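You operate a simulated robot arm through the tools that you are given. There is no shell and no other tool.

Carry out the task below with a simulated two-armed robot. There is one attempt and no reset: what you move stays moved.

## Task
Test the blue plug and pocket it by the result.
Fine: seat it in the plug tester's socket, switch on, press TEST, switch off before pulling it; GOOD goes to the pocket marked GOOD, any other word to HOLD.

Only the result counts: the job must be done as asked and must still hold three seconds after the hand-in. Knocking over, shifting, dropping, spilling or breaking anything else fails it.

## Robot
Two 6-joint arms with fingered hands on one trunk that stands fixed in place. Base frame: the origin is at the foot of the trunk, x ahead of it, y to its left, z up. Units: mm, degrees, N and s.
The left shoulder is at [20, 157, 829], the right one opposite. With the tool pointing down near the work surface each hand reaches from about 300 to 820 mm from the base axis, measured 20 degrees to its own side. Payload 4.1 kg a hand.
The tool frame of a hand sits at the grasp point between the pads (the TCP): z along the fingers, y along the line on which they close. The tips reach 33 mm beyond it. Largest opening 112 mm; the body of the gripper starts 39 mm behind the TCP. The gripper is a hand of 4 fingers: y runs from the thumb to the fingers, the wrist lies at [-16, -118, -200] in the tool frame, and closing takes about 1.5 s.
Orientation is that of the tool frame in the base frame, as [roll, pitch, yaw] about the fixed x, y, z axes, in that order (R = Rz(yaw) Ry(pitch) Rx(roll)). With the fingers straight down and the wrist toward the robot, the tool's x, y and z point along [0, 1, 0], [1, 0, 0] and [0, 0, -1] of the base frame.

## Interface
- The arms move only by the tool apply_moves. It takes "left_series", "right_series" or both (then of equal length, played together; a hand with none holds still); each is a list of rows, each a list of 6 numbers: the turn, a rotation vector about the base's x, y, z in degrees, then the shift along the base's x, y, z in mm. In form: [[wx, wy, wz, tx, ty, tz], ...]. A call has 1 to 20 rows; each row shifts and turns the commanded pose from where the row before left it. "left_grip" and "right_grip" are, for a hand that has rows, the gripper command, from -1 (fully open) to 1 (shut), values between in proportion, set as the call begins (left out, the last holds). Rows are played at 5 a second. More than 50 mm and 8.6 degrees between two rows, or a gripper value outside its range, and nothing of the call is played. Where a pose cannot be reached the arm comes as near as it can. A force on the tool above 40 N (or 10 N above the force at the start of the call, whichever is more), or a blocked arm, ends the call early, and 0.2 s more pass. The fingers move at their own pace (about 72 mm/s each) and stop on an object; they squeeze with about 26 N. The grip force told is the motor's: it shows also when the fingers shut on nothing. Time passes only in rows, and 0.2 s behind the last, so rows that do not move let the fingers close. The reply holds the time, the measured pose of the TCP, the force on the tool along the base axes, the opening and the grip force, in the units named above and with some noise, with the torque about the TCP (base axes, N m) and any sound that the robot's microphone picked up.
- Cameras (640 x 400 px; columns grow to the right, rows downward): "scene" is now at [56.9, 8.2, 1452.3]; the picture's right is [0.09, -1.00, 0.00], its down [-0.64, -0.06, -0.76] and it looks along [0.76, 0.07, -0.65] (base axes); focal length 342 px, centre (320, 200). "left" rides on the left gripper at [-66, -89, -130] in its tool frame; the picture's right is [-0.79, -0.29, 0.54], its down [0.55, -0.71, 0.44] and it looks along [0.26, 0.64, 0.72] (tool axes); focal length 247 px, centre (320, 200). "right" rides on the right gripper at [66, -89, -130] in its tool frame; the picture's right is [-0.79, 0.29, -0.54], its down [-0.55, -0.71, 0.44] and it looks along [-0.26, 0.64, 0.72] (tool axes); focal length 247 px, centre (320, 200). There is no depth. A picture from a camera that has moved, and an enlarged one, comes with that camera's place and axes in the base frame and with its lens.
- camera(camera): a new picture of that camera. It takes no simulated time.
- finger_targets(index, middle, ring, thumb_bend, thumb_turn, hand): sets how far each is bent, from 0 (flat) to 1 (curled in); at 0.3 the hand is open as for a grip, at 0.7 the pads meet at the TCP. One left out holds its place. A second passes; each finger stops where it meets its share of the squeeze, and holds until it gets a number again. A gripper value or a shape takes the hand back. It gives what a move gives, with no picture; readings hold the bend of each and the force on the fingers (four entries, about 0 where the hand has none), thumb and palm. thumb_turn goes from beside the hand (0) to across from the fingers (1), as for a grip.
- set_grasp(shape, hand): the hand has 4 fingers and takes this shape, open, in about a second: jaw (thumb against the fingers, like two jaws); tri (thumb and two fingers); tip (a fingertip pinch); poke (one finger out to press); point (the index stretched); flat (the hand flat); cup (the hand cupped); fist (a fist). The gripper value then closes the fingers along that shape, each until it touches; the sizes above hold for jaw. It gives what a move gives, with no picture.
- head_to(pan, tilt): turns the head with the scene camera to pan (to the left, within 86 degrees either way) and tilt (down, from -29 to 69), counted from straight ahead of the robot. It gives what a move gives.
- enlarge(camera, box): a new picture of the part [left, top, right, bottom] of that camera's present view, enlarged. It takes no simulated time.
- sign_off(): hands the job in; it is judged then, once.

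Nothing tells you positions but the pictures and the camera data. Unless the task says otherwise, let go and move clear before handing in.

The tools are called after ">>>" as a command line: name --argument value ..., lists and objects as JSON in quotes. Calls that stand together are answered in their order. apply_moves: Moves the arms, as the interface text tells. Its arguments: {"type":"object","properties":{"left_series":{"type":"array"},"left_grip":{"type":"number"},"right_series":{"type":"array"},"right_grip":{"type":"number"}},"required":[]} The other tools are called the same way: set_grasp (shape, hand) gives the hand a shape; finger_targets (index, middle, ring, thumb_bend, thumb_turn, hand) moves the fingers one by one; head_to (pan, tilt) turns the head that bears the scene camera; camera (camera) takes a picture; enlarge (camera, box) takes an enlarged picture of a part of a camera's view; sign_off () hands the job in.

At the start:

```text
t: 0.0
left_position: [369.7, 279.4, 1218.7]
left_orientation: [-179.9, 0.0, 99.6]
left_ft_force: [0.3, 0.4, -0.3]
left_moment: [0.0, 0.0, 0.0]
left_finger_gap: 111.4
left_grip_force: 0.0
left_shape: jaw
left_bend: [0.3, 0.3, 0.3, 0.3, 0.98]
left_finger forces: [0.1, 0.0, 0.1, 0.0, 0.0, 0.1]
right_position: [446.2, -127.9, 1194.9]
right_orientation: [179.9, 0.0, 99.5]
right_ft_force: [-0.2, 0.2, 0.2]
right_moment: [-0.01, 0.03, -0.03]
right_finger_gap: 111.7
right_grip_force: 0.0
right_shape: jaw
right_bend: [0.3, 0.3, 0.3, 0.3, 0.98]
right_finger forces: [0.0, 0.1, 0.0, 0.0, 0.0, 0.0]
head pan, tilt: [5.0, 40.2]
```

scene: 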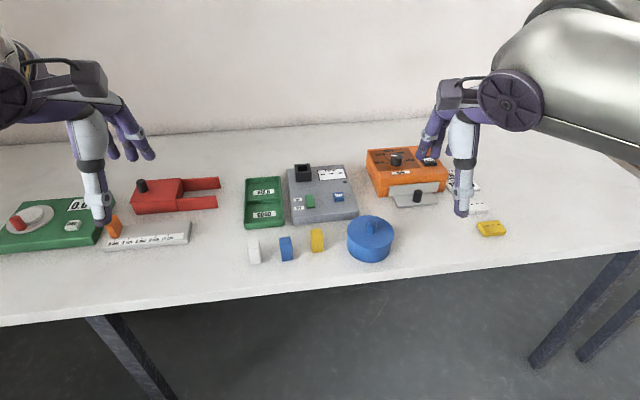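
right: 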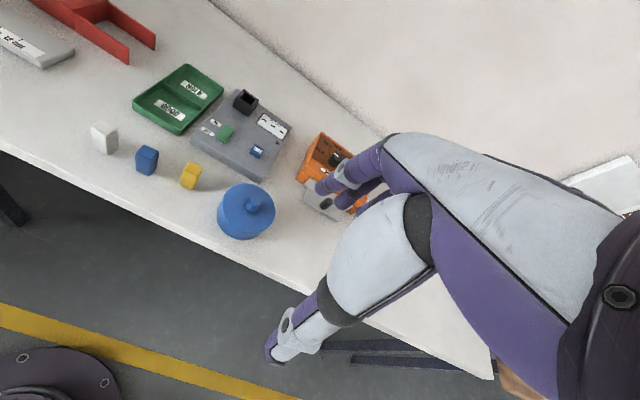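
left: 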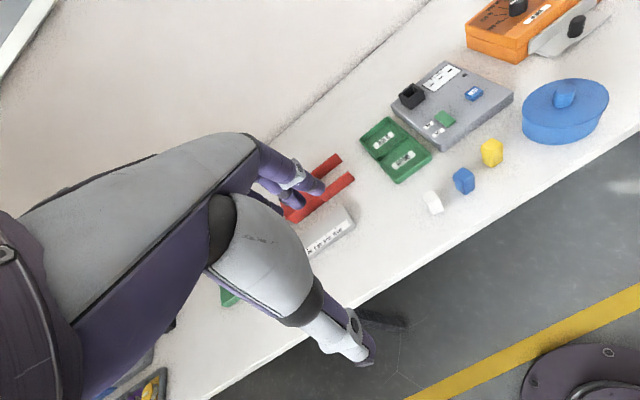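

I see a table with a grey tester (black socket, green and blue controls, and a display), a green two-pocket tray, three plugs (white, blue, yellow) and some unrelated devices. I'll take enlarged pictures before moving anything.

>>> enlarge --camera "scene" --box '[230, 150, 370, 237]'

>>> enlarge --camera "scene" --box '[230, 200, 390, 300]'

>>> enlarge --camera "right" --box '[120, 60, 312, 180]'

>>> enlarge --camera "left" --box '[350, 50, 542, 170]'

```text
4.57 times, centred on (300, 194) of scene
camera zoom: at [56.9, 8.2, 1452.3], right [0.09, -1.0, 0.0], down [-0.64, -0.06, -0.76], along [0.76, 0.07, -0.65], focal length 1566 px, centre (411, 230)
```

zoom: 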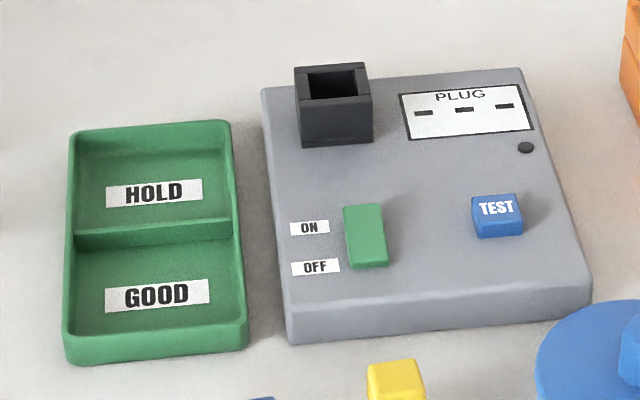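

```text
4.00 times, centred on (310, 250) of scene
camera zoom: at [56.9, 8.2, 1452.3], right [0.09, -1.0, 0.0], down [-0.64, -0.06, -0.76], along [0.76, 0.07, -0.65], focal length 1370 px, centre (360, 0)
```

zoom: 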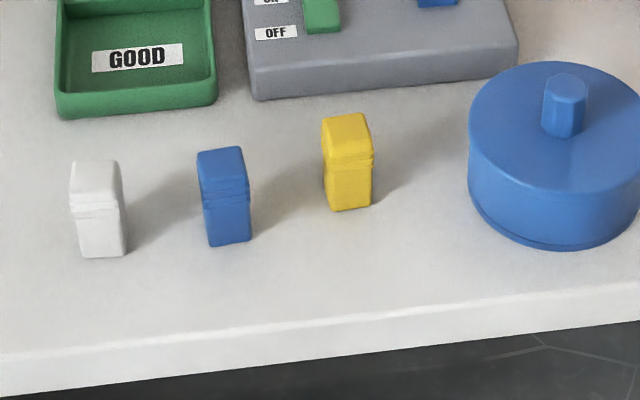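

```text
3.33 times, centred on (216, 120) of right
camera zoom: at [347.5, -77.9, 1325.3], right [0.41, -0.73, 0.54], down [-0.61, -0.66, -0.44], along [0.68, -0.15, -0.72], focal length 823 px, centre (667, 467)
```

zoom: 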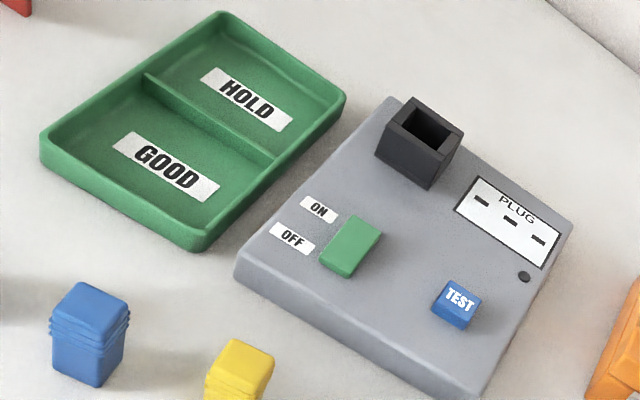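

```text
3.33 times, centred on (446, 110) of left
camera zoom: at [293.6, 198.2, 1349.8], right [-0.15, -0.83, -0.54], down [-0.79, 0.43, -0.44], along [0.59, 0.36, -0.72], focal length 823 px, centre (-100, 500)
```

zoom: 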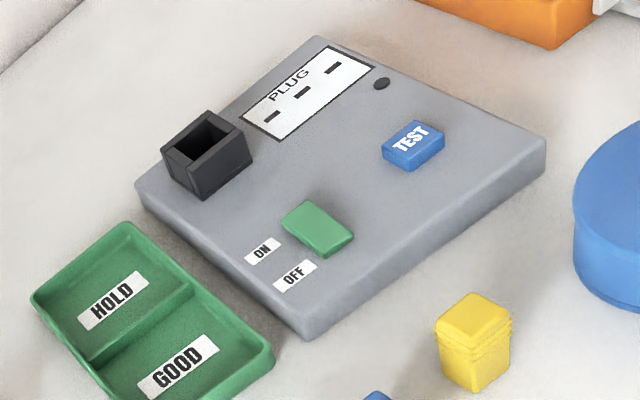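

The tester's socket is near [828, 120, 910] and the blue plug near [557, 127] on a table about 860 high. I'll zoom in on the plugs, switch, socket and display for detail.

>>> enlarge --camera "scene" --box '[265, 225, 313, 270]'

>>> enlarge --camera "left" --box '[440, 150, 496, 206]'

>>> enlarge --camera "right" --box '[125, 130, 173, 190]'

>>> enlarge --camera "scene" --box '[284, 156, 364, 228]'

>>> enlarge --camera "left" --box '[390, 60, 490, 152]'

```text
8.89 times, centred on (289, 248) of scene
camera zoom: at [56.9, 8.2, 1452.3], right [0.09, -1.0, 0.0], down [-0.64, -0.06, -0.76], along [0.76, 0.07, -0.65], focal length 3045 px, centre (596, -222)
```

zoom: 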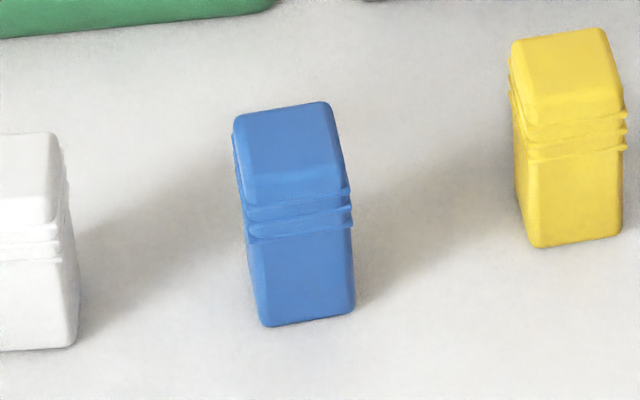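

```text
7.14 times, centred on (468, 178) of left
camera zoom: at [293.6, 198.2, 1349.8], right [-0.15, -0.83, -0.54], down [-0.79, 0.43, -0.44], along [0.59, 0.36, -0.72], focal length 1764 px, centre (-737, 357)
```

zoom: 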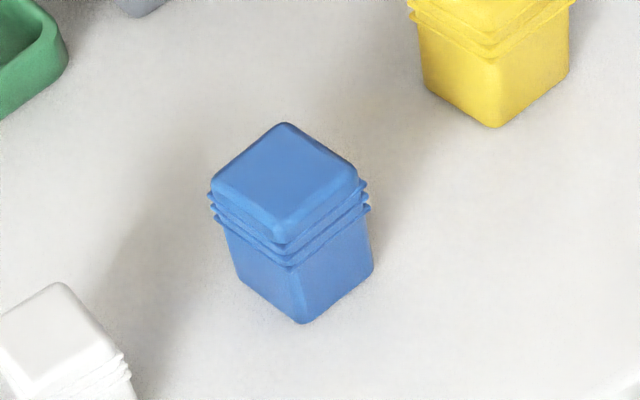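

```text
6.67 times, centred on (149, 160) of right
camera zoom: at [347.5, -77.9, 1325.3], right [0.41, -0.73, 0.54], down [-0.61, -0.66, -0.44], along [0.68, -0.15, -0.72], focal length 1646 px, centre (1460, 467)
```

zoom: 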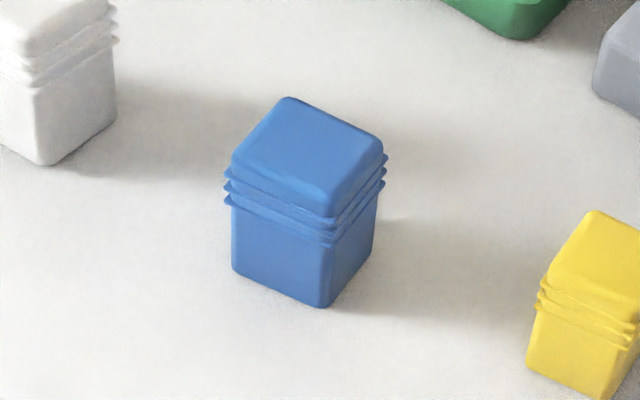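

```text
5.56 times, centred on (324, 192) of scene
camera zoom: at [56.9, 8.2, 1452.3], right [0.09, -1.0, 0.0], down [-0.64, -0.06, -0.76], along [0.76, 0.07, -0.65], focal length 1903 px, centre (298, 244)
```

zoom: 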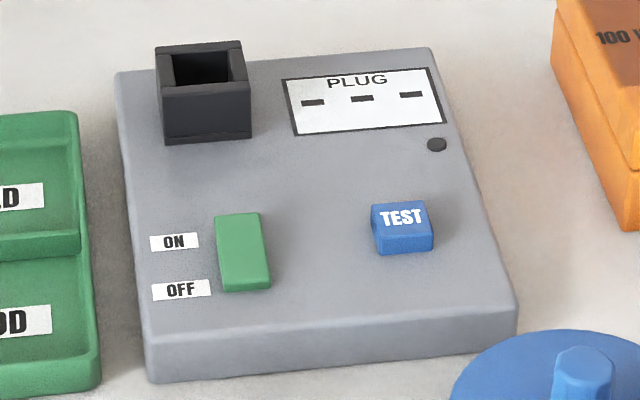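

```text
4.35 times, centred on (440, 106) of left
camera zoom: at [293.6, 198.2, 1349.8], right [-0.15, -0.83, -0.54], down [-0.79, 0.43, -0.44], along [0.59, 0.36, -0.72], focal length 1074 px, centre (-202, 609)
```

zoom: 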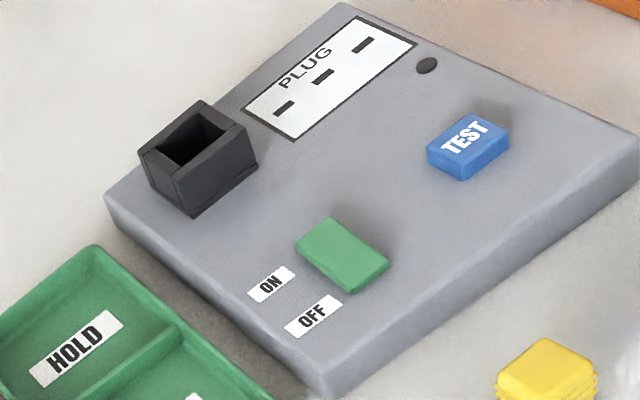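

The blue plug stands near [556, 125], about 24 mm square and 47 mm tall, turned about 15°, on a table near z = 852. The socket is turned about 10°. Next I'll try the fingertip shape on the left hand in free air to see where its tips meet.

>>> set_grasp --shape "tip" --hand "left"

>>> camera --camera "left"

>>> enlarge --camera "scene" --box '[20, 50, 180, 240]'

```text
t: 0.9
left_position: [369.7, 278.9, 1219.3]
left_orientation: [179.9, 0.0, 99.5]
left_ft_force: [0.1, 0.2, -0.3]
left_moment: [0.03, 0.0, -0.02]
left_finger_gap: 111.5
left_grip_force: 0.0
left_shape: tip
left_bend: [0.3, 0.97, 0.99, 0.3, 0.98]
left_finger forces: [0.0, 0.1, 0.0, 0.0, 0.0, 0.0]
right_position: [445.8, -127.9, 1194.9]
right_orientation: [179.9, -0.1, 99.4]
right_ft_force: [-0.7, -0.1, -1.2]
right_moment: [0.0, -0.03, 0.02]
right_finger_gap: 111.5
right_grip_force: 0.1
right_shape: jaw
right_bend: [0.3, 0.3, 0.3, 0.3, 0.98]
right_finger forces: [0.1, 0.0, 0.0, 0.1, 0.0, 0.0]
head pan, tilt: [5.0, 40.2]
```

```text
taken
camera left: at [293.6, 198.2, 1349.8], right [-0.15, -0.83, -0.54], down [-0.79, 0.43, -0.44], along [0.59, 0.36, -0.72], focal length 247 px, centre (320, 200)
```

left: 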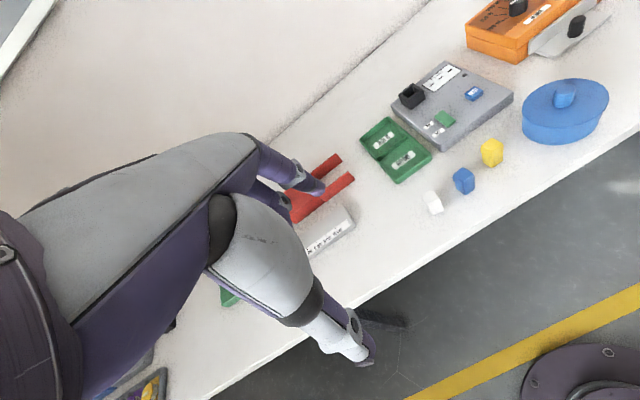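

```text
2.11 times, centred on (100, 145) of scene
camera zoom: at [56.9, 8.2, 1452.3], right [0.09, -1.0, 0.0], down [-0.64, -0.06, -0.76], along [0.76, 0.07, -0.65], focal length 721 px, centre (783, 316)
```

zoom: 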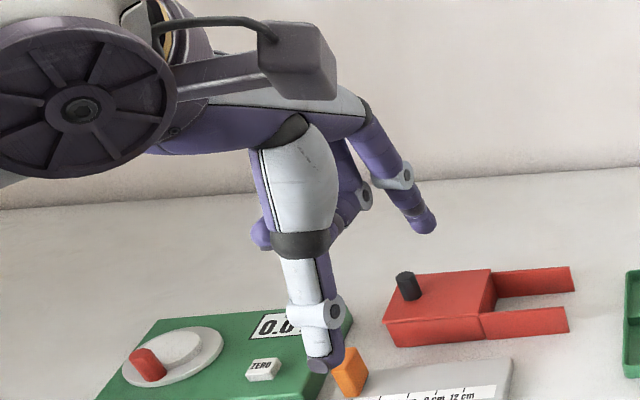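

The tip shape uses the index and thumb, with the other fingers curled. I'll close it on nothing to see where the pads meet relative to the TCP.

>>> apply_moves --left_series '[[0, 0, 0, 0, 0, 0], [0, 0, 0, 0, 0, 0], [0, 0, 0, 0, 0, 0], [0, 0, 0, 0, 0, 0], [0, 0, 0, 0, 0, 0], [0, 0, 0, 0, 0, 0], [0, 0, 0, 0, 0, 0], [0, 0, 0, 0, 0, 0]]' --left_grip 1

>>> enlarge --camera "left" --box '[200, 120, 440, 400]'

>>> enlarge --camera "scene" --box '[20, 50, 180, 240]'

>>> camera --camera "right"

```text
t: 2.7
left_position: [369.3, 279.0, 1218.6]
left_orientation: [-180.0, 0.0, 99.5]
left_ft_force: [-0.6, 0.4, -0.3]
left_moment: [-0.02, 0.02, 0.02]
left_finger_gap: 0.0
left_grip_force: 26.0
left_shape: tip
left_bend: [0.7, 1.0, 1.0, 0.51, 1.0]
left_finger forces: [0.1, 0.0, 0.0, 0.0, 0.0, 0.1]
right_position: [445.7, -128.5, 1194.5]
right_orientation: [180.0, 0.0, 99.5]
right_ft_force: [0.5, 0.2, -0.8]
right_moment: [-0.03, -0.03, -0.02]
right_finger_gap: 111.6
right_grip_force: 0.1
right_shape: jaw
right_bend: [0.3, 0.3, 0.3, 0.3, 0.98]
right_finger forces: [0.1, 0.1, 0.0, 0.0, 0.0, 0.0]
head pan, tilt: [5.0, 40.2]
```

```text
1.43 times, centred on (320, 260) of left
camera zoom: at [293.6, 198.2, 1349.8], right [-0.15, -0.83, -0.54], down [-0.79, 0.43, -0.44], along [0.59, 0.36, -0.72], focal length 353 px, centre (320, 114)
```

zoom: 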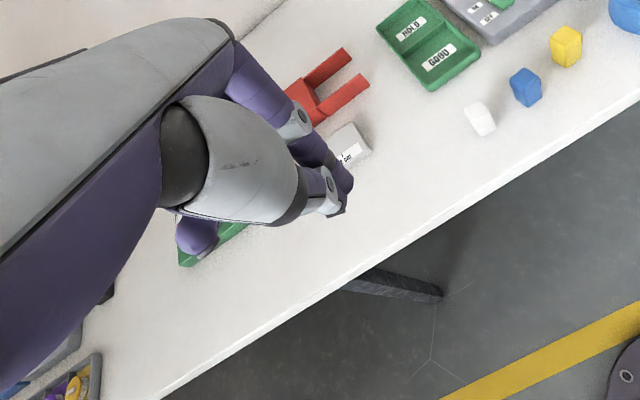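

```text
2.11 times, centred on (100, 145) of scene
camera zoom: at [56.9, 8.2, 1452.3], right [0.09, -1.0, 0.0], down [-0.64, -0.06, -0.76], along [0.76, 0.07, -0.65], focal length 721 px, centre (783, 316)
```

zoom: 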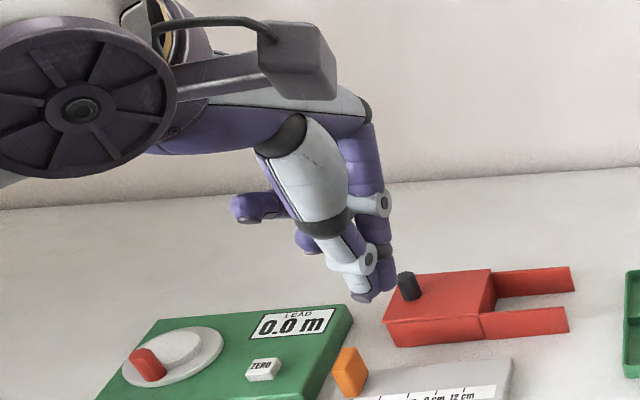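

```text
taken
camera right: at [347.6, -77.9, 1325.3], right [0.41, -0.73, 0.54], down [-0.61, -0.66, -0.44], along [0.68, -0.15, -0.72], focal length 247 px, centre (320, 200)
```

right: 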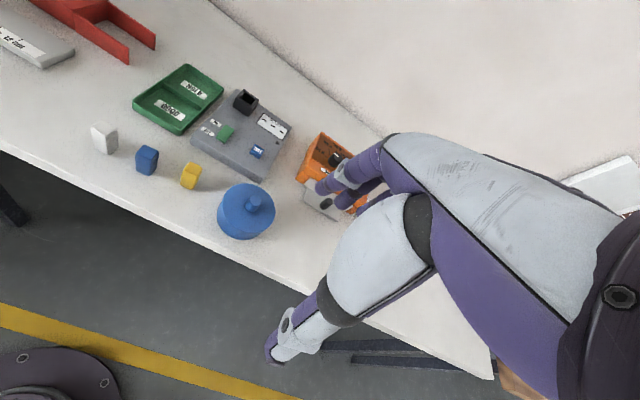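

Closed, the tips meet about 33 mm beyond the TCP at x = 0, as specified. Next I'll try the three-point shape and move the left hand to high above the blue plug.

>>> set_grasp --shape "tri" --hand "left"

>>> apply_moves --left_series '[[0, 0, 0.7, 23.5, -19.2, -21], [0, 0, 0.7, 23.5, -19.2, -21], [0, 0, 0.7, 23.5, -19.2, -21], [0, 0, 0.7, 23.5, -19.2, -21], [0, 0, 0.7, 23.5, -19.2, -21], [0, 0, 0.7, 23.5, -19.2, -21], [0, 0, 0.7, 23.5, -19.2, -21], [0, 0, 0.7, 23.5, -19.2, -21]]'

>>> camera --camera "left"

>>> camera --camera "scene"

```text
t: 3.6
left_position: [370.4, 279.0, 1218.6]
left_orientation: [-180.0, 0.0, 99.4]
left_ft_force: [-0.3, 0.5, 0.1]
left_moment: [-0.01, 0.0, -0.01]
left_finger_gap: 111.8
left_grip_force: 0.1
left_shape: tri
left_bend: [0.3, 0.3, 0.99, 0.3, 0.98]
left_finger forces: [0.0, 0.0, 0.1, 0.1, 0.0, 0.0]
right_position: [445.9, -128.0, 1194.4]
right_orientation: [-179.9, 0.0, 99.5]
right_ft_force: [-1.8, 0.7, 1.0]
right_moment: [0.01, 0.02, 0.0]
right_finger_gap: 111.7
right_grip_force: 0.0
right_shape: jaw
right_bend: [0.3, 0.3, 0.3, 0.3, 0.98]
right_finger forces: [0.1, 0.0, 0.0, 0.1, 0.0, 0.1]
head pan, tilt: [5.0, 40.2]
```

```text
t: 5.4
left_position: [557.5, 126.6, 1052.2]
left_orientation: [180.0, 0.1, 105.1]
left_ft_force: [0.1, 0.1, 0.0]
left_moment: [0.0, -0.03, 0.01]
left_finger_gap: 111.8
left_grip_force: 0.1
left_shape: tri
left_bend: [0.3, 0.3, 0.99, 0.3, 0.98]
left_finger forces: [0.0, 0.0, 0.0, 0.0, 0.0, 0.1]
right_position: [446.1, -128.7, 1195.3]
right_orientation: [180.0, 0.0, 99.7]
right_ft_force: [-0.9, 0.0, 0.4]
right_moment: [-0.07, -0.01, 0.01]
right_finger_gap: 111.7
right_grip_force: 0.0
right_shape: jaw
right_bend: [0.3, 0.3, 0.3, 0.3, 0.98]
right_finger forces: [0.0, 0.0, 0.0, 0.0, 0.0, 0.0]
head pan, tilt: [5.0, 40.2]
```

```text
taken
camera left: at [489.1, 38.2, 1182.9], right [-0.07, -0.84, -0.54], down [-0.83, 0.35, -0.44], along [0.55, 0.42, -0.72], focal length 247 px, centre (320, 200)
```

left: 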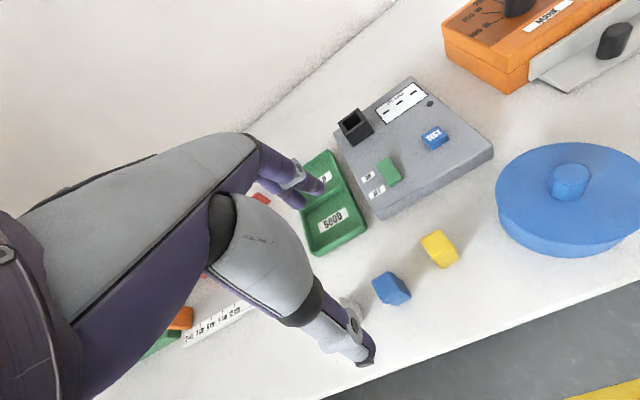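

```text
taken
```

scene: 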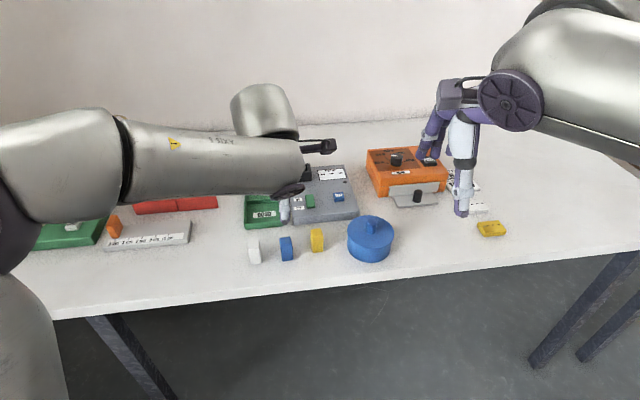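

The left hand is now above the blue plug, and the picture agrees with my position estimate. Next I'll check whether the arm can reach over the socket, staying well above everything.

>>> enlarge --camera "left" --box '[350, 250, 430, 320]'

>>> apply_moves --left_series '[[0, 0, -0.7, 38.6, -0.6, -7], [0, 0, -0.7, 38.6, -0.6, -7], [0, 0, -0.7, 38.6, -0.6, -7], [0, 0, -0.7, 38.6, -0.6, -7], [0, 0, -0.7, 38.6, -0.6, -7], [0, 0, -0.7, 38.6, -0.6, -7], [0, 0, -0.7, 38.6, -0.6, -7]]'

>>> camera --camera "left"

>>> camera --camera "scene"

```text
5.71 times, centred on (390, 285) of left
camera zoom: at [489.1, 38.2, 1182.9], right [-0.07, -0.84, -0.54], down [-0.83, 0.35, -0.44], along [0.55, 0.42, -0.72], focal length 1411 px, centre (-80, -286)
```

zoom: 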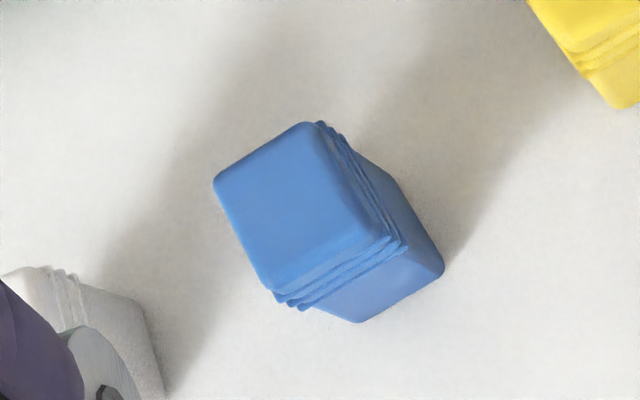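

```text
t: 7.0
left_position: [763.9, 116.7, 987.5]
left_orientation: [-179.9, -0.1, 100.5]
left_ft_force: [-0.2, 0.1, 0.7]
left_moment: [0.01, 0.0, 0.01]
left_finger_gap: 111.9
left_grip_force: 0.0
left_shape: tri
left_bend: [0.3, 0.3, 0.99, 0.3, 0.98]
left_finger forces: [0.1, 0.1, 0.0, 0.1, 0.1, 0.0]
left hand out of reach, approached as far as the arm can: row 6, 7
right_position: [445.3, -127.1, 1195.4]
right_orientation: [-180.0, 0.0, 99.5]
right_ft_force: [0.3, 0.9, -0.3]
right_moment: [0.01, 0.01, 0.02]
right_finger_gap: 111.8
right_grip_force: 0.0
right_shape: jaw
right_bend: [0.3, 0.3, 0.3, 0.3, 0.98]
right_finger forces: [0.0, 0.0, 0.0, 0.0, 0.1, 0.0]
head pan, tilt: [5.0, 40.2]
```

```text
taken
camera left: at [688.0, 33.3, 1118.5], right [-0.14, -0.83, -0.54], down [-0.8, 0.41, -0.43], along [0.58, 0.37, -0.72], focal length 247 px, centre (320, 200)
```

left: 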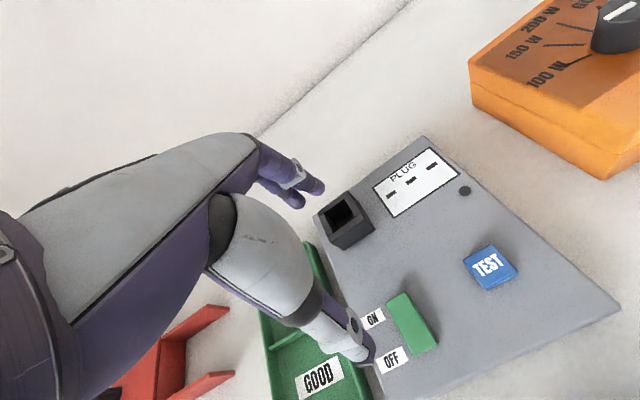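

```text
taken
```

scene: 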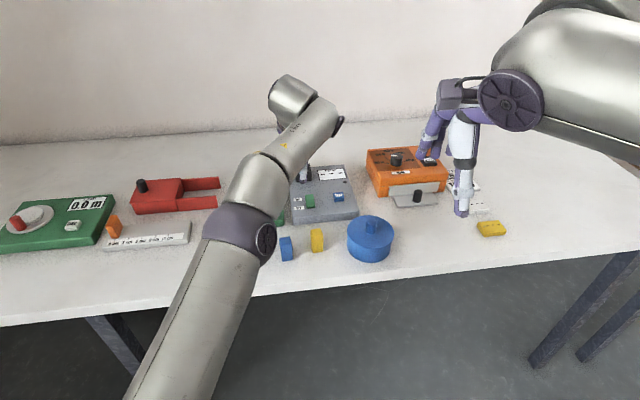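

The arm tops out at x ≈ 764 with the tool straight down, so the socket will need the hand tilted about 12–15°. I'll close the fingers to about plug width to see how the pads stand.

>>> apply_moves --left_series '[[0, 0, 0, -33, 0, 30], [0, 0, 0, -33, 0, 30], [0, 0, 0, -33, 0, 30], [0, 0, 0, 0, 0, 0], [0, 0, 0, 0, 0, 0], [0, 0, 0, 0, 0, 0]]' --left_grip 0.55

>>> enlarge --camera "left" --box '[180, 120, 420, 300]'

>>> camera --camera "right"

>>> camera --camera "scene"

```text
t: 8.4
left_position: [664.7, 117.0, 1077.4]
left_orientation: [179.9, 0.0, 100.3]
left_ft_force: [-0.4, -0.2, 0.6]
left_moment: [-0.02, 0.0, 0.03]
left_finger_gap: 25.6
left_grip_force: 0.1
left_shape: tri
left_bend: [0.75, 0.57, 0.99, 0.74, 1.0]
left_finger forces: [0.0, 0.0, 0.0, 0.1, 0.0, 0.0]
right_position: [445.8, -129.2, 1195.2]
right_orientation: [180.0, 0.0, 99.6]
right_ft_force: [-0.4, 0.7, -0.6]
right_moment: [0.01, -0.01, -0.02]
right_finger_gap: 111.6
right_grip_force: 0.1
right_shape: jaw
right_bend: [0.3, 0.3, 0.3, 0.3, 0.98]
right_finger forces: [0.0, 0.0, 0.0, 0.0, 0.1, 0.0]
head pan, tilt: [5.0, 40.2]
```

```text
2.22 times, centred on (300, 210) of left
camera zoom: at [589.9, 34.5, 1208.2], right [-0.14, -0.83, -0.54], down [-0.8, 0.42, -0.44], along [0.59, 0.37, -0.72], focal length 549 px, centre (364, 178)
```

zoom: 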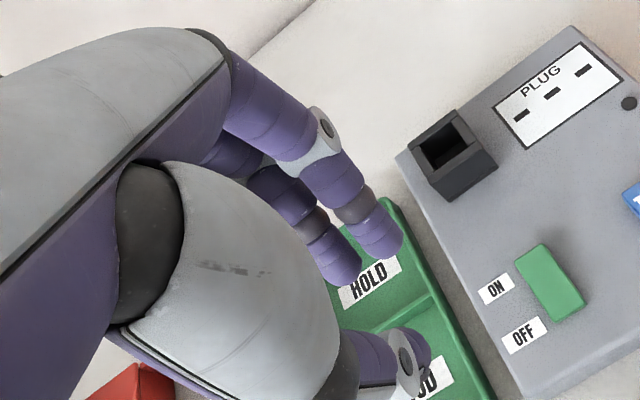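

```text
taken
camera right: at [347.6, -77.9, 1325.3], right [0.41, -0.73, 0.54], down [-0.61, -0.66, -0.44], along [0.68, -0.15, -0.72], focal length 247 px, centre (320, 200)
```

right: 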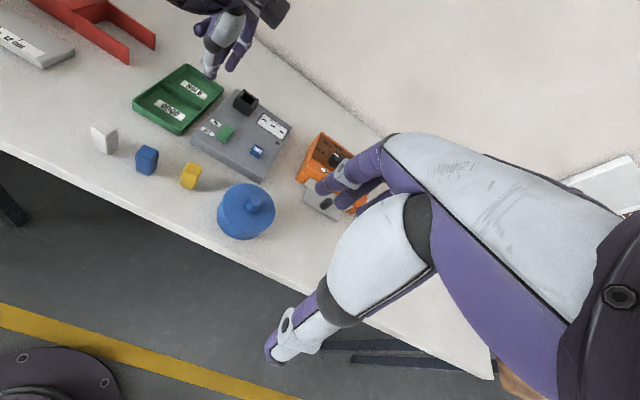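

```text
taken
```

scene: 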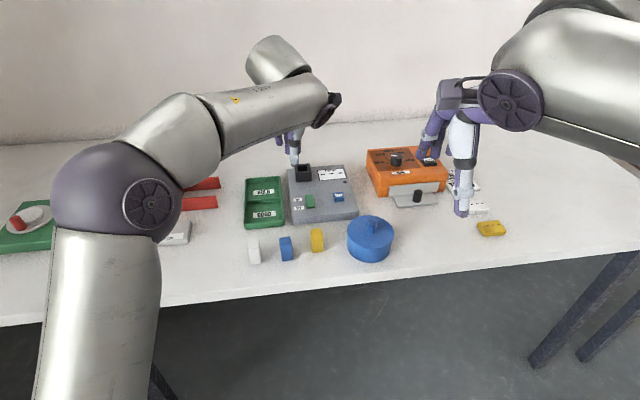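

The index and middle bends differ, so the hand may still be settling. I'll wait a moment and look again.

>>> apply_moves --left_series '[[0, 0, 0, 0, 0, 0], [0, 0, 0, 0, 0, 0], [0, 0, 0, 0, 0, 0]]'

>>> enlarge --camera "left" --box '[220, 150, 420, 300]'

>>> enlarge --camera "right" --box '[160, 0, 300, 88]'

```text
t: 9.2
left_position: [664.7, 115.7, 1077.4]
left_orientation: [179.9, 0.0, 100.3]
left_ft_force: [-0.5, 0.6, -0.4]
left_moment: [-0.02, -0.01, 0.0]
left_finger_gap: 25.6
left_grip_force: 0.0
left_shape: tri
left_bend: [0.75, 0.57, 0.99, 0.74, 1.0]
left_finger forces: [0.1, 0.1, 0.0, 0.1, 0.0, 0.1]
right_position: [445.3, -127.7, 1194.1]
right_orientation: [-179.9, 0.0, 99.4]
right_ft_force: [-0.1, -0.2, 0.1]
right_moment: [0.03, 0.03, -0.02]
right_finger_gap: 111.7
right_grip_force: 0.1
right_shape: jaw
right_bend: [0.3, 0.3, 0.3, 0.3, 0.98]
right_finger forces: [0.1, 0.0, 0.0, 0.1, 0.0, 0.0]
head pan, tilt: [5.0, 40.2]
```

```text
2.67 times, centred on (320, 225) of left
camera zoom: at [589.9, 34.4, 1208.1], right [-0.14, -0.83, -0.54], down [-0.8, 0.42, -0.44], along [0.59, 0.37, -0.72], focal length 659 px, centre (320, 133)
```

zoom: 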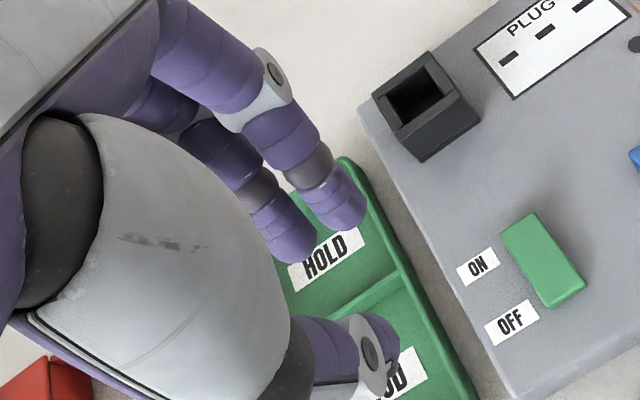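

```text
4.55 times, centred on (230, 44) of right
camera zoom: at [347.5, -77.9, 1325.3], right [0.41, -0.73, 0.54], down [-0.61, -0.66, -0.44], along [0.68, -0.15, -0.72], focal length 1123 px, centre (729, 909)
```

zoom: 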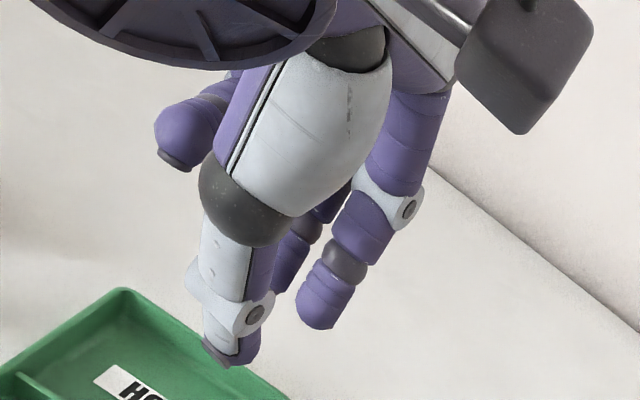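

In the tri shape the thumb sits opposite the index rather than between the two fingers, so a pinch with index and thumb should hold the plug more squarely. I'll try the tip shape at plug width.

>>> set_grasp --shape "tip" --hand "left"

>>> apply_moves --left_series '[[0, 0, 0, 0, 0, 0], [0, 0, 0, 0, 0, 0], [0, 0, 0, 0, 0, 0], [0, 0, 0, 0, 0, 0], [0, 0, 0, 0, 0, 0], [0, 0, 0, 0, 0, 0], [0, 0, 0, 0, 0, 0]]' --left_grip 0.55

>>> enlarge --camera "left" --box '[220, 150, 420, 300]'

>>> enlarge --camera "right" --box '[160, 0, 300, 88]'

>>> enlarge --camera "scene" --box '[250, 110, 350, 180]'

```text
t: 10.1
left_position: [665.5, 117.4, 1077.4]
left_orientation: [-180.0, 0.0, 100.1]
left_ft_force: [0.3, 0.4, -0.8]
left_moment: [0.0, -0.01, 0.02]
left_finger_gap: 111.7
left_grip_force: 0.1
left_shape: tip
left_bend: [0.31, 0.97, 0.99, 0.3, 0.98]
left_finger forces: [0.1, 0.0, 0.0, 0.0, 0.1, 0.1]
right_position: [446.2, -127.7, 1195.5]
right_orientation: [179.9, -0.1, 99.5]
right_ft_force: [0.5, 0.5, -1.0]
right_moment: [-0.01, 0.0, -0.02]
right_finger_gap: 111.8
right_grip_force: 0.0
right_shape: jaw
right_bend: [0.3, 0.3, 0.3, 0.3, 0.98]
right_finger forces: [0.0, 0.0, 0.1, 0.0, 0.0, 0.0]
head pan, tilt: [5.0, 40.2]
```

```text
t: 11.7
left_position: [665.4, 117.6, 1076.6]
left_orientation: [-179.9, 0.0, 100.3]
left_ft_force: [0.3, -0.1, -0.1]
left_moment: [0.01, -0.01, 0.01]
left_finger_gap: 25.5
left_grip_force: 0.2
left_shape: tip
left_bend: [0.74, 0.97, 0.99, 0.74, 1.0]
left_finger forces: [0.0, 0.0, 0.1, 0.0, 0.1, 0.0]
right_position: [446.7, -128.2, 1195.1]
right_orientation: [-180.0, 0.1, 99.5]
right_ft_force: [0.7, -0.4, 0.2]
right_moment: [0.01, 0.01, -0.02]
right_finger_gap: 111.7
right_grip_force: 0.1
right_shape: jaw
right_bend: [0.3, 0.3, 0.3, 0.3, 0.98]
right_finger forces: [0.1, 0.0, 0.1, 0.0, 0.1, 0.0]
head pan, tilt: [5.0, 40.2]
```

```text
2.67 times, centred on (320, 225) of left
camera zoom: at [589.9, 34.4, 1208.1], right [-0.14, -0.83, -0.54], down [-0.8, 0.42, -0.44], along [0.59, 0.37, -0.72], focal length 659 px, centre (320, 133)
```

zoom: 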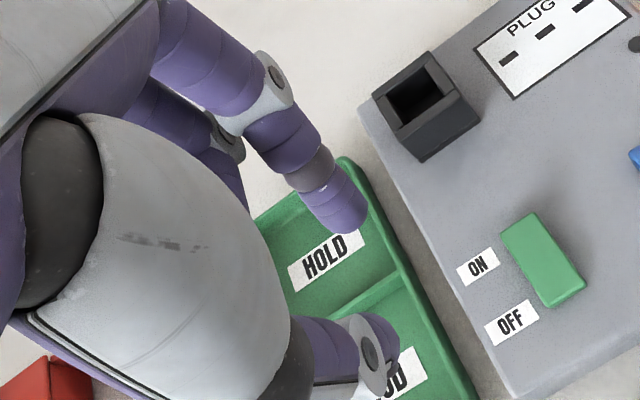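

```text
4.55 times, centred on (230, 44) of right
camera zoom: at [347.6, -77.9, 1325.3], right [0.41, -0.73, 0.54], down [-0.61, -0.66, -0.44], along [0.68, -0.15, -0.72], focal length 1123 px, centre (729, 909)
```

zoom: 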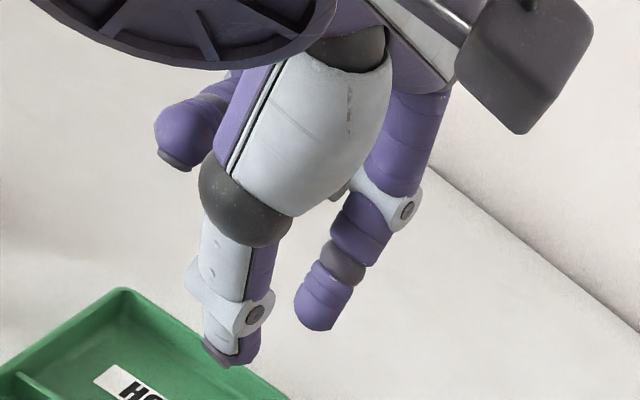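

```text
5.71 times, centred on (300, 145) of scene
camera zoom: at [56.9, 8.2, 1452.3], right [0.09, -1.0, 0.0], down [-0.64, -0.06, -0.76], along [0.76, 0.07, -0.65], focal length 1957 px, centre (434, 514)
```

zoom: 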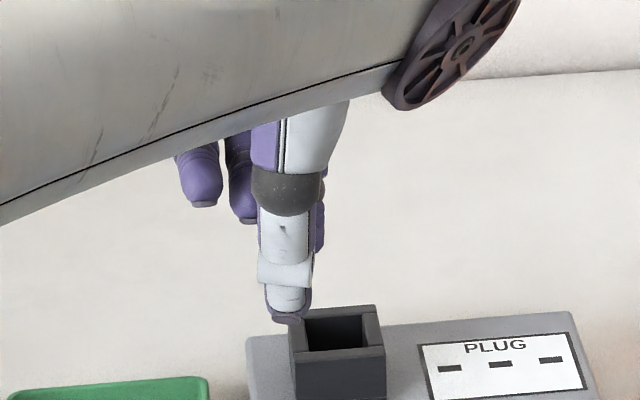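

The pinch gives tips that curl slightly inward, which suits gripping the ribbed head. Now I'll measure the socket opening, switch and tray more precisely from this closer camera.

>>> enlarge --camera "left" --box '[330, 160, 380, 205]'

>>> enlarge --camera "scene" --box '[290, 155, 320, 185]'

>>> enlarge --camera "right" --box '[225, 80, 270, 125]'

>>> camera --camera "left"

```text
8.89 times, centred on (355, 182) of left
camera zoom: at [589.9, 34.4, 1208.1], right [-0.14, -0.83, -0.54], down [-0.8, 0.42, -0.44], along [0.59, 0.37, -0.72], focal length 2195 px, centre (9, 356)
```

zoom: 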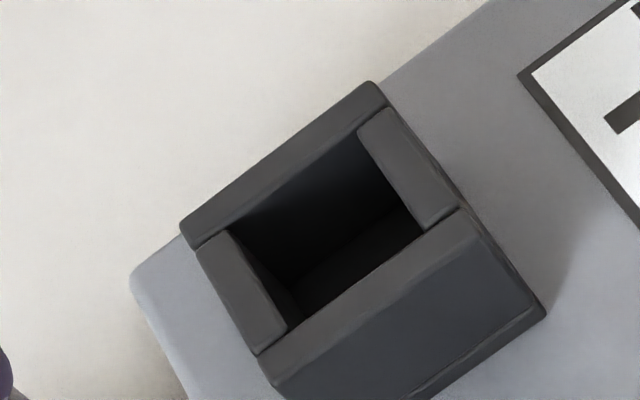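

```text
13.33 times, centred on (305, 170) of scene
camera zoom: at [56.9, 8.2, 1452.3], right [0.09, -1.0, 0.0], down [-0.64, -0.06, -0.76], along [0.76, 0.07, -0.65], focal length 4567 px, centre (520, 600)
```

zoom: 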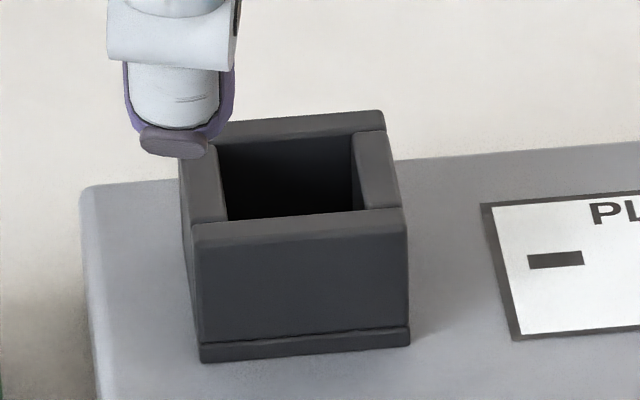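

```text
8.89 times, centred on (248, 102) of right
camera zoom: at [347.6, -77.9, 1325.3], right [0.41, -0.73, 0.54], down [-0.61, -0.66, -0.44], along [0.68, -0.15, -0.72], focal length 2195 px, centre (964, 1067)
```

zoom: 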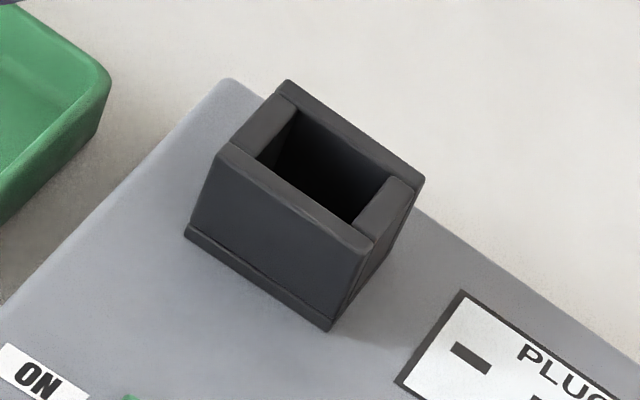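

```text
taken
camera left: at [589.9, 34.4, 1208.1], right [-0.14, -0.83, -0.54], down [-0.8, 0.42, -0.44], along [0.59, 0.37, -0.72], focal length 247 px, centre (320, 200)
```

left: 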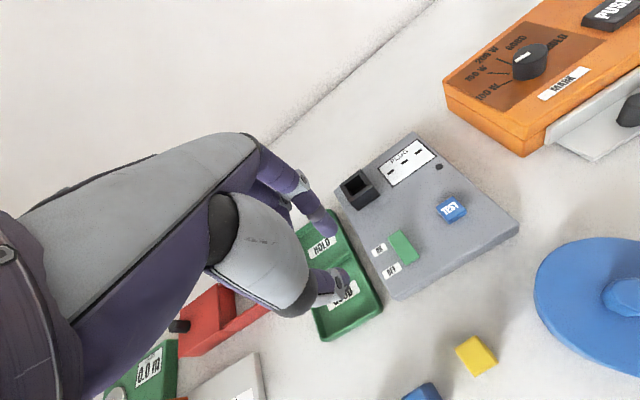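

The socket opening measures about 27.5 mm square at around [825, 122], turned about 13°, against a plug of about 23.5 mm. I'll test whether a 10° tilt lets the empty hand reach the pre-insertion height.

>>> apply_moves --left_series '[[0, 0, 2.3, 0, 0, 0], [0.545, -2.44, 0, 38.5, 0.9, -25], [0.545, -2.44, 0, 38.5, 0.9, -25], [0.545, -2.44, 0, 38.5, 0.9, -25], [0.545, -2.44, 0, 38.5, 0.9, -25], [0, 0, 0, 0, 0, 0]]'

>>> camera --camera "left"

>>> camera --camera "scene"

```text
t: 13.1
left_position: [807.2, 115.6, 973.7]
left_orientation: [170.0, 0.0, 102.5]
left_ft_force: [-0.2, -0.6, -0.5]
left_moment: [-0.01, 0.04, -0.01]
left_finger_gap: 25.5
left_grip_force: 0.0
left_shape: tip
left_bend: [0.74, 0.97, 0.99, 0.74, 1.0]
left_finger forces: [0.0, 0.0, 0.0, 0.1, 0.0, 0.1]
left hand out of reach, approached as far as the arm can: row 5
right_position: [446.6, -128.6, 1194.6]
right_orientation: [180.0, 0.0, 99.6]
right_ft_force: [1.1, -0.2, 0.4]
right_moment: [-0.02, 0.03, 0.01]
right_finger_gap: 111.8
right_grip_force: 0.0
right_shape: jaw
right_bend: [0.3, 0.3, 0.3, 0.3, 0.98]
right_finger forces: [0.0, 0.1, 0.0, 0.0, 0.0, 0.1]
head pan, tilt: [5.0, 40.2]
```

```text
taken
camera left: at [714.6, 26.2, 1086.8], right [-0.01, -0.81, -0.58], down [-0.73, 0.4, -0.55], along [0.68, 0.42, -0.6], focal length 247 px, centre (320, 200)
```

left: 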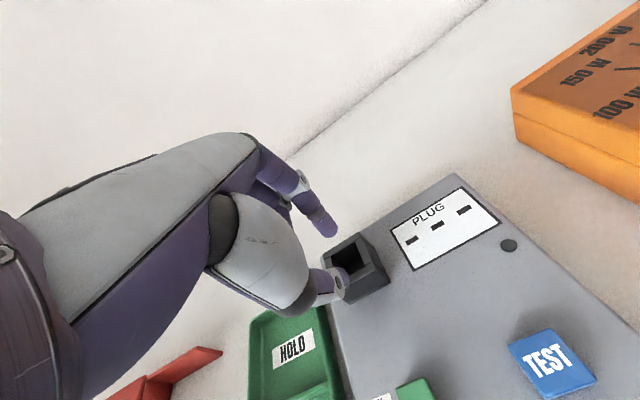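

```text
taken
```

scene: 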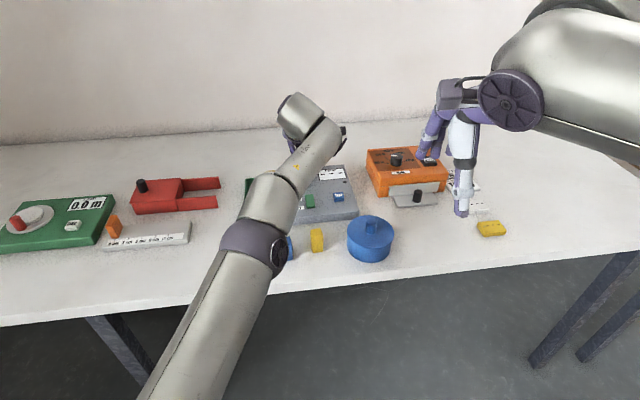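

At 10° it falls about 12 mm short, so I'll add 5° of tilt in place to see if the target becomes reachable.

>>> apply_moves --left_series '[[0.545, -2.44, 0, 0, 0, 0], [0.545, -2.44, 0, 0, 0, 0], [0, 0, 0, 0, 0, 0]]'

>>> enlarge --camera "left" --box '[230, 150, 430, 325]'

```text
t: 13.9
left_position: [813.9, 114.7, 976.1]
left_orientation: [165.2, -0.1, 102.5]
left_ft_force: [-1.0, 0.0, -0.1]
left_moment: [0.01, 0.0, 0.0]
left_finger_gap: 25.2
left_grip_force: 0.1
left_shape: tip
left_bend: [0.74, 0.97, 0.99, 0.74, 1.0]
left_finger forces: [0.0, 0.1, 0.0, 0.0, 0.0, 0.0]
left hand out of reach, approached as far as the arm can: row 2
right_position: [447.2, -128.1, 1195.8]
right_orientation: [-179.9, 0.0, 99.6]
right_ft_force: [0.4, -0.4, 0.3]
right_moment: [-0.02, 0.0, -0.02]
right_finger_gap: 111.6
right_grip_force: 0.1
right_shape: jaw
right_bend: [0.3, 0.3, 0.3, 0.3, 0.98]
right_finger forces: [0.0, 0.0, 0.0, 0.0, 0.0, 0.0]
head pan, tilt: [5.0, 40.2]
```

```text
2.29 times, centred on (330, 238) of left
camera zoom: at [711.7, 22.8, 1077.8], right [0.04, -0.8, -0.6], down [-0.68, 0.42, -0.6], along [0.73, 0.43, -0.53], focal length 564 px, centre (297, 114)
```

zoom: 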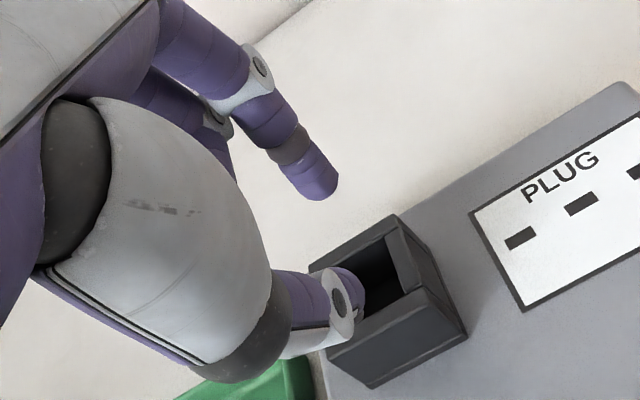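

The result is only a little better, so I'll check whether the arm is still converging by holding and adding a few more degrees of tilt.

>>> apply_moves --left_series '[[0, 0, 0, 0, 0, 0], [0, 0, 0, 0, 0, 0]]'

>>> apply_moves --left_series '[[0.545, -2.44, 0, 0, 0, 0], [0.545, -2.44, 0, 0, 0, 0], [0, 0, 0, 0, 0, 0]]'

```text
t: 14.5
left_position: [812.5, 115.1, 973.9]
left_orientation: [165.2, -0.1, 102.5]
left_ft_force: [-0.4, -0.5, 0.2]
left_moment: [-0.01, -0.02, 0.0]
left_finger_gap: 25.1
left_grip_force: 0.0
left_shape: tip
left_bend: [0.74, 0.97, 0.99, 0.74, 1.0]
left_finger forces: [0.0, 0.0, 0.0, 0.1, 0.1, 0.1]
right_position: [446.2, -127.6, 1194.8]
right_orientation: [-179.9, 0.0, 99.6]
right_ft_force: [0.9, 1.2, 0.7]
right_moment: [0.0, -0.01, -0.03]
right_finger_gap: 111.6
right_grip_force: 0.1
right_shape: jaw
right_bend: [0.3, 0.3, 0.3, 0.3, 0.98]
right_finger forces: [0.0, 0.1, 0.0, 0.0, 0.1, 0.1]
head pan, tilt: [5.0, 40.2]
```

```text
t: 15.3
left_position: [828.9, 111.0, 977.9]
left_orientation: [159.9, -0.1, 102.5]
left_ft_force: [0.1, 0.9, 1.0]
left_moment: [0.0, -0.02, 0.0]
left_finger_gap: 25.5
left_grip_force: 0.1
left_shape: tip
left_bend: [0.74, 0.97, 0.99, 0.74, 1.0]
left_finger forces: [0.0, 0.0, 0.1, 0.0, 0.0, 0.0]
left hand out of reach, approached as far as the arm can: row 1, 2
right_position: [446.4, -126.9, 1194.6]
right_orientation: [-179.9, 0.0, 99.5]
right_ft_force: [0.2, 0.2, -0.2]
right_moment: [0.0, 0.0, 0.0]
right_finger_gap: 111.7
right_grip_force: 0.0
right_shape: jaw
right_bend: [0.3, 0.3, 0.3, 0.3, 0.98]
right_finger forces: [0.0, 0.0, 0.1, 0.0, 0.1, 0.1]
head pan, tilt: [5.0, 40.2]
```

The arm seems to be in an awkward near-singular posture here. I'll probe with small free-air moves to understand what limits it.

>>> apply_moves --left_series '[[0, 0, 0, -10, 10, 0], [0, 0, 0, 0, 0, 0]]'

>>> apply_moves --left_series '[[0, 0, 0, -10, 0, 0], [0, 0, 0, 0, 0, 0]]'

>>> camera --camera "scene"

```text
t: 15.9
left_position: [829.1, 120.2, 981.8]
left_orientation: [160.1, -0.1, 102.6]
left_ft_force: [0.2, 0.7, -0.1]
left_moment: [-0.01, 0.01, 0.01]
left_finger_gap: 25.3
left_grip_force: 0.0
left_shape: tip
left_bend: [0.74, 0.97, 0.99, 0.74, 1.0]
left_finger forces: [0.0, 0.0, 0.0, 0.0, 0.1, 0.0]
left hand out of reach, approached as far as the arm can: row 1
right_position: [445.5, -129.1, 1195.2]
right_orientation: [179.9, 0.0, 99.5]
right_ft_force: [0.5, 0.6, 0.6]
right_moment: [0.0, 0.0, 0.06]
right_finger_gap: 111.7
right_grip_force: 0.0
right_shape: jaw
right_bend: [0.3, 0.3, 0.3, 0.3, 0.98]
right_finger forces: [0.1, 0.0, 0.0, 0.0, 0.0, 0.0]
head pan, tilt: [5.0, 40.2]
```

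```text
t: 16.5
left_position: [829.2, 119.4, 983.5]
left_orientation: [160.1, -0.1, 102.5]
left_ft_force: [-0.3, 0.3, 0.2]
left_moment: [-0.02, 0.01, 0.01]
left_finger_gap: 25.5
left_grip_force: 0.0
left_shape: tip
left_bend: [0.74, 0.97, 0.99, 0.74, 1.0]
left_finger forces: [0.0, 0.0, 0.0, 0.0, 0.0, 0.0]
left hand out of reach, approached as far as the arm can: row 1
right_position: [445.7, -127.9, 1195.2]
right_orientation: [-179.9, 0.0, 99.4]
right_ft_force: [0.0, 0.1, 0.0]
right_moment: [0.0, -0.01, -0.02]
right_finger_gap: 111.9
right_grip_force: 0.0
right_shape: jaw
right_bend: [0.3, 0.3, 0.3, 0.3, 0.98]
right_finger forces: [0.1, 0.1, 0.0, 0.1, 0.0, 0.0]
head pan, tilt: [5.0, 40.2]
```

```text
taken
```

scene: 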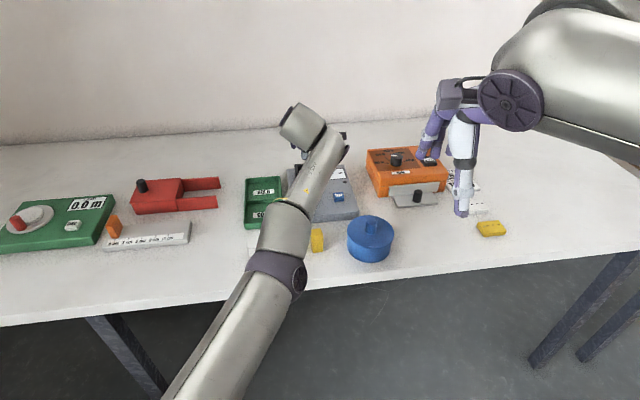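

The arm is stuck near full stretch, so I'll pull it back with bigger steps to free it.

>>> apply_moves --left_series '[[0, 0, 0, -40, 0, 20], [0, 0, 0, -40, 0, 20], [0, 0, 0, 0, 0, 0]]'

```text
t: 17.3
left_position: [808.6, 105.6, 1042.6]
left_orientation: [160.1, -0.1, 102.6]
left_ft_force: [-0.8, -0.4, -0.1]
left_moment: [0.01, 0.04, -0.01]
left_finger_gap: 25.3
left_grip_force: 0.0
left_shape: tip
left_bend: [0.74, 0.97, 0.99, 0.74, 1.0]
left_finger forces: [0.1, 0.0, 0.0, 0.0, 0.1, 0.1]
left hand out of reach, approached as far as the arm can: row 1, 2
right_position: [445.4, -127.4, 1195.7]
right_orientation: [180.0, 0.1, 99.5]
right_ft_force: [0.1, 0.0, -0.3]
right_moment: [-0.02, 0.02, -0.01]
right_finger_gap: 111.8
right_grip_force: 0.0
right_shape: jaw
right_bend: [0.3, 0.3, 0.3, 0.3, 0.98]
right_finger forces: [0.0, 0.0, 0.1, 0.0, 0.0, 0.0]
head pan, tilt: [5.0, 40.2]
```

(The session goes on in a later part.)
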